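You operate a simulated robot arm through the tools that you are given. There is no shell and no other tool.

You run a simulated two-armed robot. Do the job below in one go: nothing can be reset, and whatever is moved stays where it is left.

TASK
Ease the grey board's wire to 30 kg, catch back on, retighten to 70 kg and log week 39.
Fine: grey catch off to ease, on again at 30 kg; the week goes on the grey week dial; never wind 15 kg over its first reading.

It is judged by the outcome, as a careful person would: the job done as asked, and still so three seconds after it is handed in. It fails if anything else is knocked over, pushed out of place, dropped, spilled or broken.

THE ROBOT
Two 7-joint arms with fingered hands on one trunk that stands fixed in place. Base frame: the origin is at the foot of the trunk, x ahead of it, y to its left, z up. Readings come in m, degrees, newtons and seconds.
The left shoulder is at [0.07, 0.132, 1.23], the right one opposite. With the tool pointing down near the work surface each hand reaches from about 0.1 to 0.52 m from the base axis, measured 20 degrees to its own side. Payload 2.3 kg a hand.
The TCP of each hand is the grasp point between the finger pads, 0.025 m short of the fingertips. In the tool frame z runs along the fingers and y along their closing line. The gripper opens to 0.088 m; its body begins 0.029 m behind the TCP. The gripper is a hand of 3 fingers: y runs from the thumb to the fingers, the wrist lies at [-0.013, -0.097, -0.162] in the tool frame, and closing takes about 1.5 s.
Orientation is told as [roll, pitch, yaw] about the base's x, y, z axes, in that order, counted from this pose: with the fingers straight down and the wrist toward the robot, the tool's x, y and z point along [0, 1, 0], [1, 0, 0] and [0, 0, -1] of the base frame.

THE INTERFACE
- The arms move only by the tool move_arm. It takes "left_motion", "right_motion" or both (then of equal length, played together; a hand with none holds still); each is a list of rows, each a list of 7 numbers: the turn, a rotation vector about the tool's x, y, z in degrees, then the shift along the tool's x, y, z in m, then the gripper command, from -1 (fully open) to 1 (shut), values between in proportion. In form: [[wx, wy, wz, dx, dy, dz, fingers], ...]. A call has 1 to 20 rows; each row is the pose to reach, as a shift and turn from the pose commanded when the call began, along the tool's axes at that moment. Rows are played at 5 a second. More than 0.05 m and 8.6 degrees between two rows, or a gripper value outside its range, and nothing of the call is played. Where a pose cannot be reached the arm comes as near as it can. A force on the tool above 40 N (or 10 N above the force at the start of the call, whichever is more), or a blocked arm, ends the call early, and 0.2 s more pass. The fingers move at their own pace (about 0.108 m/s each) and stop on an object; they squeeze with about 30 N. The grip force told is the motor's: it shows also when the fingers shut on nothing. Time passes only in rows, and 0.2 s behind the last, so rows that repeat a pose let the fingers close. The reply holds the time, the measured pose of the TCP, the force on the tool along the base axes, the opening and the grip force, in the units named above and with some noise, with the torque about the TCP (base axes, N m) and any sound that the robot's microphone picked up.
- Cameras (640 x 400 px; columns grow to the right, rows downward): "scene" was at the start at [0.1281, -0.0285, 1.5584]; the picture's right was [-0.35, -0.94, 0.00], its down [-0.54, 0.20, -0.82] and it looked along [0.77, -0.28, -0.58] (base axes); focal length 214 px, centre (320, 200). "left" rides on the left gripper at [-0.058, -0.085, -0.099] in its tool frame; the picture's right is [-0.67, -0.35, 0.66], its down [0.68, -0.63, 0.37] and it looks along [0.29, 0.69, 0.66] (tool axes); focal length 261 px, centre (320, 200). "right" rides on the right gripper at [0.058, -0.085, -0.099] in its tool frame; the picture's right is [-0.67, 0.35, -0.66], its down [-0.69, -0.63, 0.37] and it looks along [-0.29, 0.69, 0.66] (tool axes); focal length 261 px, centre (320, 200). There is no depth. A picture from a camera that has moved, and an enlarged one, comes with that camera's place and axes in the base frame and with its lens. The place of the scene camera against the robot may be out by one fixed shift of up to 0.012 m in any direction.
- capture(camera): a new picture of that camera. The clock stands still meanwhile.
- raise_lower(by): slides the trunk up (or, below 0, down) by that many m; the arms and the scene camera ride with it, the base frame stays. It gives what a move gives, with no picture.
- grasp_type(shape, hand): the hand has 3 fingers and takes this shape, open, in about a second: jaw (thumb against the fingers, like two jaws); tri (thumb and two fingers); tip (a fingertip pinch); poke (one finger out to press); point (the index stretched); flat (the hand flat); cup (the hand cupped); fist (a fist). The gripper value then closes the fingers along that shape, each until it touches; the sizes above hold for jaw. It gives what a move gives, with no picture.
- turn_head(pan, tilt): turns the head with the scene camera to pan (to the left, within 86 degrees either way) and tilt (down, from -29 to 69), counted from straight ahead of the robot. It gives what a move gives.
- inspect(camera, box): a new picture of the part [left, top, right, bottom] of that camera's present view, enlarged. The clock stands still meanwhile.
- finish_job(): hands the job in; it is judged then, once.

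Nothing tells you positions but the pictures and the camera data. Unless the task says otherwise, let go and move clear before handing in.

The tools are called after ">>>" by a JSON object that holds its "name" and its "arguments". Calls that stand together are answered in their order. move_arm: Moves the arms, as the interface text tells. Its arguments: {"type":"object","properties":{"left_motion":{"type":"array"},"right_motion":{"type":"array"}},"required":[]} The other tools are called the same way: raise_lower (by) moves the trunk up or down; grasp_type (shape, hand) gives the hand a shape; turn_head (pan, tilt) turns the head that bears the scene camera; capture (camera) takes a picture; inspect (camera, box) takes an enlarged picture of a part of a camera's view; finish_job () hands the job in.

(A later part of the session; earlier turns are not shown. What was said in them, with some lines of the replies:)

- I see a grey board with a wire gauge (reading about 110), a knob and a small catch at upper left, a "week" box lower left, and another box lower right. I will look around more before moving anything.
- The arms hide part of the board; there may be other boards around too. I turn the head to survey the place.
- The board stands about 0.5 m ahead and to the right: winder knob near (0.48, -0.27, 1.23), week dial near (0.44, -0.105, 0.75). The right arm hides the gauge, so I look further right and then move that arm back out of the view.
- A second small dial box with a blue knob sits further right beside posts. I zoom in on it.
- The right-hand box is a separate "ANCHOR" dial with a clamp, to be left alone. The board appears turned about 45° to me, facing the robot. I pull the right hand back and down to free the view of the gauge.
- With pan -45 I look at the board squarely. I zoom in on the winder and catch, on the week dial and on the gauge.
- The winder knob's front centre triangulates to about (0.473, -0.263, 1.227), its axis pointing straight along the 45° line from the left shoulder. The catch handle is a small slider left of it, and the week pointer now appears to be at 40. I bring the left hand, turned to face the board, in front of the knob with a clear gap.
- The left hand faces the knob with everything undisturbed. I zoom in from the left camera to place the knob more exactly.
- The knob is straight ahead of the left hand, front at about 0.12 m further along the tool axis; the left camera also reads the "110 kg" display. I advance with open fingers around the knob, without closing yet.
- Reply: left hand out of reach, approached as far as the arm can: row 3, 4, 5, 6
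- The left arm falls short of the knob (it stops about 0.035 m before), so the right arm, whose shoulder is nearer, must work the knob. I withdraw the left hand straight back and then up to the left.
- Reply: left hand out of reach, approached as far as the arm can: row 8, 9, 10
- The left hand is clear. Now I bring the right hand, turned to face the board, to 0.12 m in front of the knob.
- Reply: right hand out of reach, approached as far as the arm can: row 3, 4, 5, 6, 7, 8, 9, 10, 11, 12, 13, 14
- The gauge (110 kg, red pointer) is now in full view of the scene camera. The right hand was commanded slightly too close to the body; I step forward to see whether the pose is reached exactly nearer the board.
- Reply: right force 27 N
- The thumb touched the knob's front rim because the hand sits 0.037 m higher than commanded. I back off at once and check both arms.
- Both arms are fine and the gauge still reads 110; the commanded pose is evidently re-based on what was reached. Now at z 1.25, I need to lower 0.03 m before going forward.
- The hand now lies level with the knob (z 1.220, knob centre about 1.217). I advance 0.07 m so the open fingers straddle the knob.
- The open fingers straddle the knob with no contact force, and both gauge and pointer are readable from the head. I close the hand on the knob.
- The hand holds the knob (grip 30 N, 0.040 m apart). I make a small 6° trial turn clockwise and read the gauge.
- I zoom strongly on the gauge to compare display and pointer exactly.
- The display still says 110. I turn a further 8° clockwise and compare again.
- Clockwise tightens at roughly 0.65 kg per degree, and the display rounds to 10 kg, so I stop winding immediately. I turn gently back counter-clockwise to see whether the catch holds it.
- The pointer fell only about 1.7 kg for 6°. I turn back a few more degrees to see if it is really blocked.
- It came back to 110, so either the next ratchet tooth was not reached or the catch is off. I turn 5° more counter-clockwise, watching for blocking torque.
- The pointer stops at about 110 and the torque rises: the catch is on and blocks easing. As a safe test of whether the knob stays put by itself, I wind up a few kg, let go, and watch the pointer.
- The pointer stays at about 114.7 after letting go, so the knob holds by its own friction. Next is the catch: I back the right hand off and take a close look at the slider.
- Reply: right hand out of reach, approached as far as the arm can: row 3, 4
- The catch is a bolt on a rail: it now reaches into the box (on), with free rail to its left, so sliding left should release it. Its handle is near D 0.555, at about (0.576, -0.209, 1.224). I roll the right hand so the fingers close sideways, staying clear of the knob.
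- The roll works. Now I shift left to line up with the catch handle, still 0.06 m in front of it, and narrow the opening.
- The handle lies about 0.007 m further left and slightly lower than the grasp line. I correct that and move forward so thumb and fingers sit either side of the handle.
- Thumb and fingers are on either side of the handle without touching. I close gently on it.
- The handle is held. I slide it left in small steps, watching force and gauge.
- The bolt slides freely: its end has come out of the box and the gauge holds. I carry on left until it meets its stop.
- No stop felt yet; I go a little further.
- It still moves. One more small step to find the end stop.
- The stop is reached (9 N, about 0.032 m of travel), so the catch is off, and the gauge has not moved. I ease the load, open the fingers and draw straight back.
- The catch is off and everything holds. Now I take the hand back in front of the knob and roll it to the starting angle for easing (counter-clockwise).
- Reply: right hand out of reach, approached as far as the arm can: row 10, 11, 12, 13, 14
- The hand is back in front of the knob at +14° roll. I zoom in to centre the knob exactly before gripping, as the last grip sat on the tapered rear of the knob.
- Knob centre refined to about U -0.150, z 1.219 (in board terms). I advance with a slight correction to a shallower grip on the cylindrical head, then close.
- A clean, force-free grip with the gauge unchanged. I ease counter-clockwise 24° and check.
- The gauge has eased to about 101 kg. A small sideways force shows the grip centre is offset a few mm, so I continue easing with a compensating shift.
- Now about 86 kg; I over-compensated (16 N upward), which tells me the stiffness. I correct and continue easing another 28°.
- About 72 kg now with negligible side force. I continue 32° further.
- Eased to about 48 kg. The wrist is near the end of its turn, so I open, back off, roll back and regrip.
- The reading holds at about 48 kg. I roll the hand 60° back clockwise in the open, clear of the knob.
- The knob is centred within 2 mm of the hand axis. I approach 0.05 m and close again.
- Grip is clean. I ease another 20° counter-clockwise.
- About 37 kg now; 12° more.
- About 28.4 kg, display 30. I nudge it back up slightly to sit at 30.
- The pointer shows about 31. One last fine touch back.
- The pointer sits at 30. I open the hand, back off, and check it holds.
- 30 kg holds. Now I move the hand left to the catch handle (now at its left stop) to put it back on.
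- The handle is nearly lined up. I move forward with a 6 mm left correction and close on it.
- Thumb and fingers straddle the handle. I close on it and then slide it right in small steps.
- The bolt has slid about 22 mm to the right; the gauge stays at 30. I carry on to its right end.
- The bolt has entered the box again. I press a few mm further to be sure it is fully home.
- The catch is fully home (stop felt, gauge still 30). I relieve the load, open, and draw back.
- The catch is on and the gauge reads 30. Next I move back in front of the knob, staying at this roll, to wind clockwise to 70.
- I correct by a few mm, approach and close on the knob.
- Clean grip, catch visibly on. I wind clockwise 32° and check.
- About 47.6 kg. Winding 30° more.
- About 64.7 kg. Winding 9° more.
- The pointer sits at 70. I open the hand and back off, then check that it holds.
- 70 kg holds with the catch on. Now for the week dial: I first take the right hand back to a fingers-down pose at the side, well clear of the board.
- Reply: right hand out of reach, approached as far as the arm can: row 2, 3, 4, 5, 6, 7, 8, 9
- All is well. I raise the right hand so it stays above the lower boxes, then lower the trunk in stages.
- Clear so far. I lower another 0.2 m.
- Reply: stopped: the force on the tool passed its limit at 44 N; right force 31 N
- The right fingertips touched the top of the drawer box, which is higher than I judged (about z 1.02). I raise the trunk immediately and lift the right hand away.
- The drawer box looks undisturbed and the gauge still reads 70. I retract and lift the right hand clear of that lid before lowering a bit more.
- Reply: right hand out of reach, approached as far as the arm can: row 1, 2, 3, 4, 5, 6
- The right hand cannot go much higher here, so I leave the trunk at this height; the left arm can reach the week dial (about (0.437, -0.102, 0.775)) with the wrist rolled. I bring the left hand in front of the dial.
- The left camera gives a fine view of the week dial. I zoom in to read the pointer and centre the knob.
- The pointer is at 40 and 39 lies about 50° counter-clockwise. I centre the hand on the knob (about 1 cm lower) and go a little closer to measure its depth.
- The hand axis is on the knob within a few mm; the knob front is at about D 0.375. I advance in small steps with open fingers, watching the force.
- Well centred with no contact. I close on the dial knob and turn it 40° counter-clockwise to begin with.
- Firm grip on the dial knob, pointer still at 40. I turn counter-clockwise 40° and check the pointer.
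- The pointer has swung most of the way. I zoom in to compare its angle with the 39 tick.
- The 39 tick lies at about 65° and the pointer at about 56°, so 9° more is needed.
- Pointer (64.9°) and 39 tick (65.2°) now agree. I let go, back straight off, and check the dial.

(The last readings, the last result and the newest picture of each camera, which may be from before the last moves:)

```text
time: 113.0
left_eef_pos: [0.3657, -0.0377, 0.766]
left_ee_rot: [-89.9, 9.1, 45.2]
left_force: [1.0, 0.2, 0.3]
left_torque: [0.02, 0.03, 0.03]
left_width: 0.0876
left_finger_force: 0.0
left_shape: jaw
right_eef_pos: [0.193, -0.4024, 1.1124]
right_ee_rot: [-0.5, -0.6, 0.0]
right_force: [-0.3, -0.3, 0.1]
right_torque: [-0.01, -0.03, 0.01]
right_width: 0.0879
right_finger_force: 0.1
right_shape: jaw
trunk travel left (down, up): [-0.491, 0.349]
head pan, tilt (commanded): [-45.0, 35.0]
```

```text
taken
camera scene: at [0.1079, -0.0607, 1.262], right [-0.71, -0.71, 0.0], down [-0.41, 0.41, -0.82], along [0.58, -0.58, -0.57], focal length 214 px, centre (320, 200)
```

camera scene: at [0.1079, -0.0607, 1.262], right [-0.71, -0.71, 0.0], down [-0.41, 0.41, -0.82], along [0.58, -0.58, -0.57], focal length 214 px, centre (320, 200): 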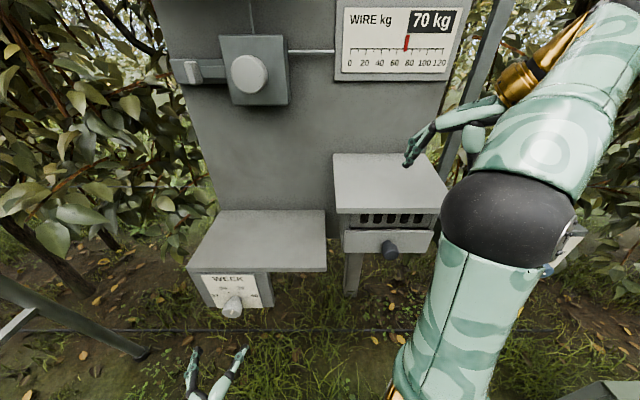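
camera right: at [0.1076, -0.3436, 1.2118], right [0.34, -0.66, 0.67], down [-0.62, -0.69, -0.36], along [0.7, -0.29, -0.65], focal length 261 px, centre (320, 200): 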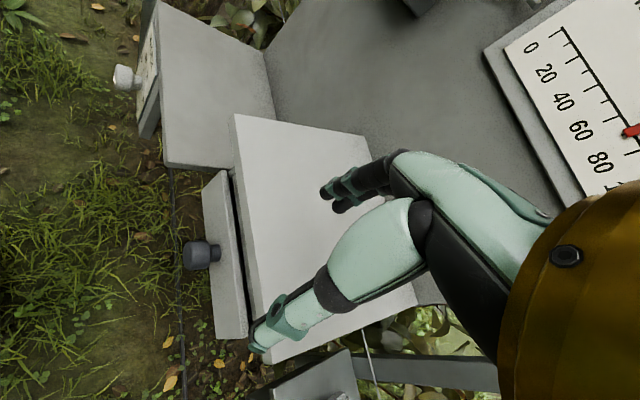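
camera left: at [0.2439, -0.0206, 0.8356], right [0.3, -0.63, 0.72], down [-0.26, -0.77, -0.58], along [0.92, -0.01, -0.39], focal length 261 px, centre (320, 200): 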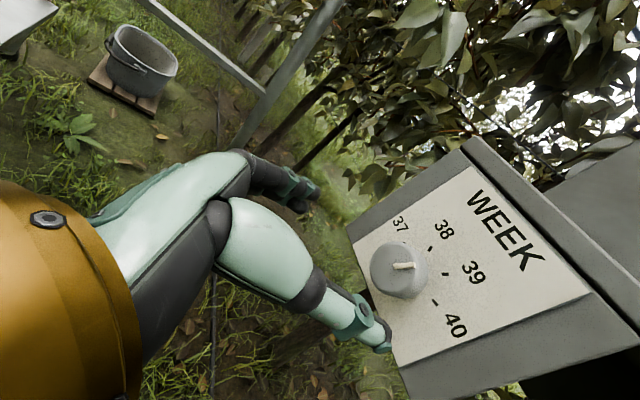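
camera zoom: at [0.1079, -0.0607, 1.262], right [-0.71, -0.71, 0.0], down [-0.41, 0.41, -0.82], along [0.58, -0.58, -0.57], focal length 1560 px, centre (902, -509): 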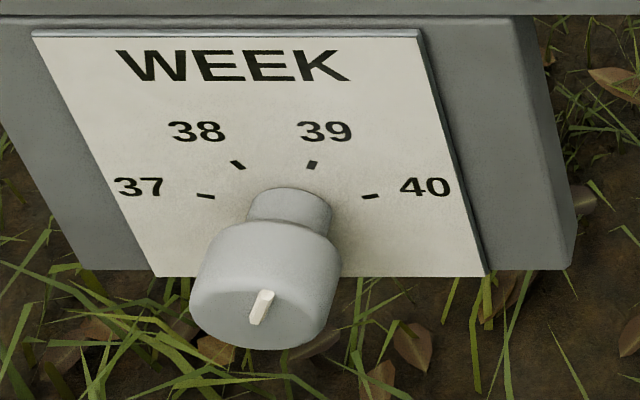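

I zoom once more on the dial, the gauge and the catch for a final check.

>>> {"name": "inspect", "arguments": {"camera": "left", "box": [360, 190, 500, 320]}}

>>> {"name": "inspect", "arguments": {"camera": "scene", "box": [330, 0, 470, 85]}}

>>> {"name": "inspect", "arguments": {"camera": "scene", "box": [160, 20, 300, 115]}}

>>> {"name": "inspect", "arguments": {"camera": "scene", "box": [320, 140, 460, 290]}}

```text
3.08 times, centred on (430, 255) of left
camera zoom: at [0.2439, -0.0206, 0.8356], right [0.3, -0.63, 0.72], down [-0.26, -0.77, -0.58], along [0.92, -0.01, -0.39], focal length 802 px, centre (-18, 31)
```

zoom: 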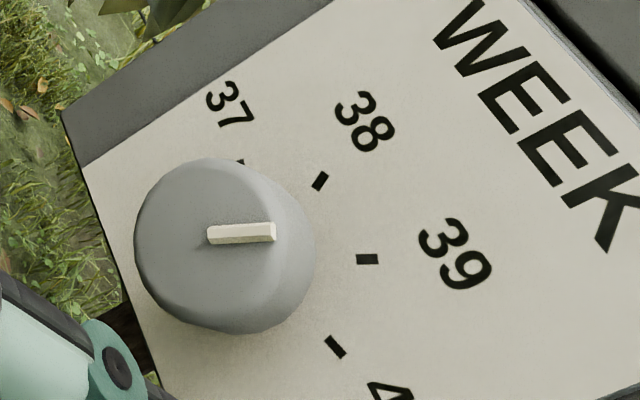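

```text
4.57 times, centred on (400, 42) of scene
camera zoom: at [0.1079, -0.0607, 1.262], right [-0.71, -0.71, 0.0], down [-0.41, 0.41, -0.82], along [0.58, -0.58, -0.57], focal length 980 px, centre (-46, 920)
```

zoom: 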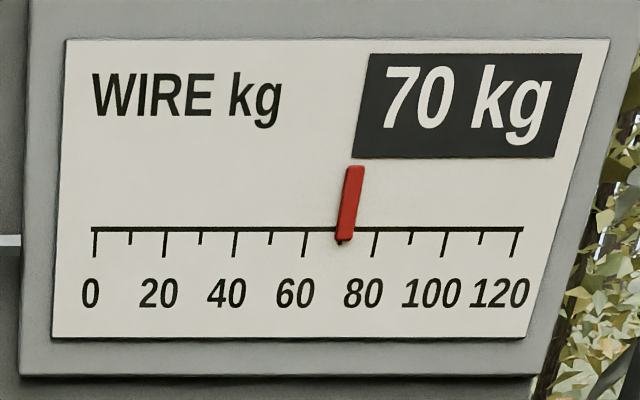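

```text
4.21 times, centred on (230, 68) of scene
camera zoom: at [0.1079, -0.0607, 1.262], right [-0.71, -0.71, 0.0], down [-0.41, 0.41, -0.82], along [0.58, -0.58, -0.57], focal length 903 px, centre (699, 758)
```

zoom: 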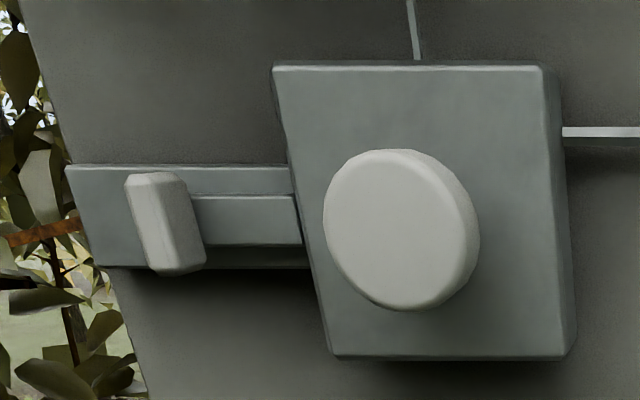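

```text
2.67 times, centred on (390, 215) of scene
camera zoom: at [0.1079, -0.0607, 1.262], right [-0.71, -0.71, 0.0], down [-0.41, 0.41, -0.82], along [0.58, -0.58, -0.57], focal length 572 px, centre (133, 160)
```

zoom: 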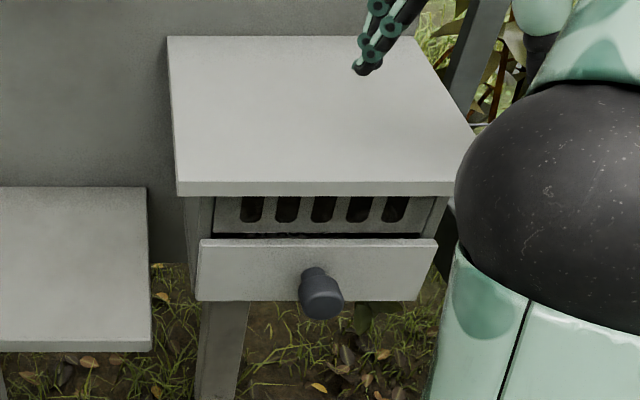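

Everything reads as wanted: 70 kg (pointer 70.3), catch home, week pointer on 39. I move both hands clear by backing the left hand off and raising the trunk.

>>> {"name": "move_arm", "arguments": {"left_motion": [[0, 0, 0, 0, 0, -0.02, -1], [0, 0, 0, 0, 0, -0.04, -1], [0, 0, 0, 0, 0, -0.05, -1], [0, 0, 0, 0, 0, -0.05, -1]]}}

>>> {"name": "raise_lower", "arguments": {"by": 0.2}}

>>> {"name": "capture", "arguments": {"camera": "scene"}}

>>> {"name": "inspect", "arguments": {"camera": "scene", "box": [160, 60, 440, 220]}}

>>> {"name": "inspect", "arguments": {"camera": "scene", "box": [200, 290, 300, 360]}}

```text
time: 114.0
left_eef_pos: [0.332, -0.0031, 0.7652]
left_ee_rot: [-89.8, 9.1, 45.1]
left_force: [-0.4, -0.3, -0.2]
left_torque: [0.02, 0.02, 0.02]
left_width: 0.0874
left_finger_force: 0.1
left_shape: jaw
right_eef_pos: [0.1933, -0.4016, 1.1134]
right_ee_rot: [-0.5, -0.5, 0.1]
right_force: [0.0, -0.3, 0.4]
right_torque: [0.0, 0.0, -0.01]
right_width: 0.088
right_finger_force: 0.0
right_shape: jaw
trunk travel left (down, up): [-0.491, 0.349]
head pan, tilt (commanded): [-45.0, 35.0]
```

```text
time: 116.1
left_eef_pos: [0.3311, -0.0024, 0.965]
left_ee_rot: [-89.7, 9.2, 45.1]
left_force: [-0.4, -0.4, -0.9]
left_torque: [0.01, 0.02, 0.01]
left_width: 0.0874
left_finger_force: 0.0
left_shape: jaw
right_eef_pos: [0.1913, -0.4017, 1.3134]
right_ee_rot: [-0.5, -0.5, 0.2]
right_force: [-0.4, 0.3, -0.3]
right_torque: [0.01, 0.0, -0.05]
right_width: 0.0877
right_finger_force: 0.0
right_shape: jaw
trunk travel left (down, up): [-0.691, 0.149]
head pan, tilt (commanded): [-45.0, 35.0]
```

```text
taken
camera scene: at [0.1079, -0.0605, 1.4619], right [-0.71, -0.71, 0.0], down [-0.41, 0.41, -0.82], along [0.58, -0.58, -0.57], focal length 214 px, centre (320, 200)
```

scene: 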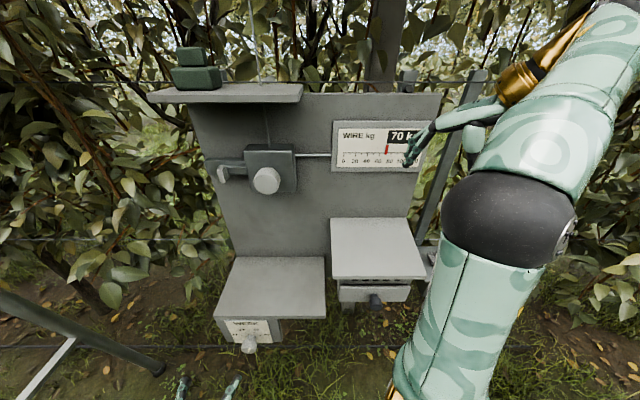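

```text
2.29 times, centred on (300, 140) of scene
camera zoom: at [0.1079, -0.0605, 1.4619], right [-0.71, -0.71, 0.0], down [-0.41, 0.41, -0.82], along [0.58, -0.58, -0.57], focal length 490 px, centre (366, 337)
```

zoom: 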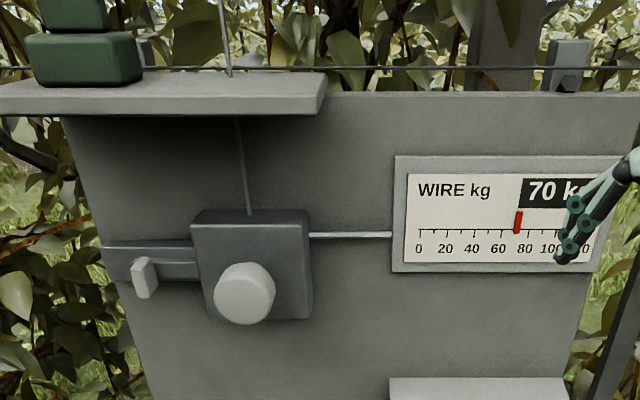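

```text
5.71 times, centred on (250, 325) of scene
camera zoom: at [0.1079, -0.0605, 1.4619], right [-0.71, -0.71, 0.0], down [-0.41, 0.41, -0.82], along [0.58, -0.58, -0.57], focal length 1226 px, centre (720, -514)
```

zoom: 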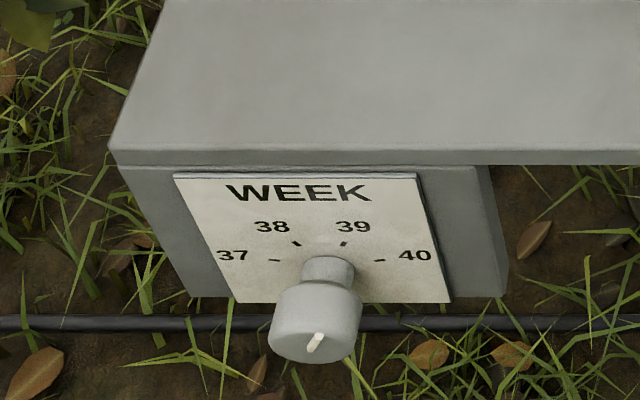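

The gauge reads 70 kg, the catch is on, and the week pointer is on 39. Both hands are empty and clear, and nothing else is out of place, so I hand the job in.

>>> {"name": "finish_job", "arguments": {}}

```text
The job is handed in.
```

The job is done and handed in. The wire was eased to 30 kg with the catch off, the catch went back on there, and it was retightened to 70 kg. The grey week dial is on 39.

- **Tension:** the display reads 70 and the pointer sits at about 70.3 kg. It held after I let go of the knob.
- **Over-winding:** while finding which way the knob tightens, I briefly took it to about 118.5 kg. That is within 15 kg of the first reading of 110, though the display, which rounds to 10, showed 120 at that point.
- **Contact:** when I lowered the trunk to reach the week dial, the right fingertips pressed down on the lid of the drawer box, peaking at 44 N. I lifted off at once. The box looks undisturbed.
- **Everything else:** the anchor dial, the drawer and the green boxes on the shelf were left alone. Both hands are empty and clear.
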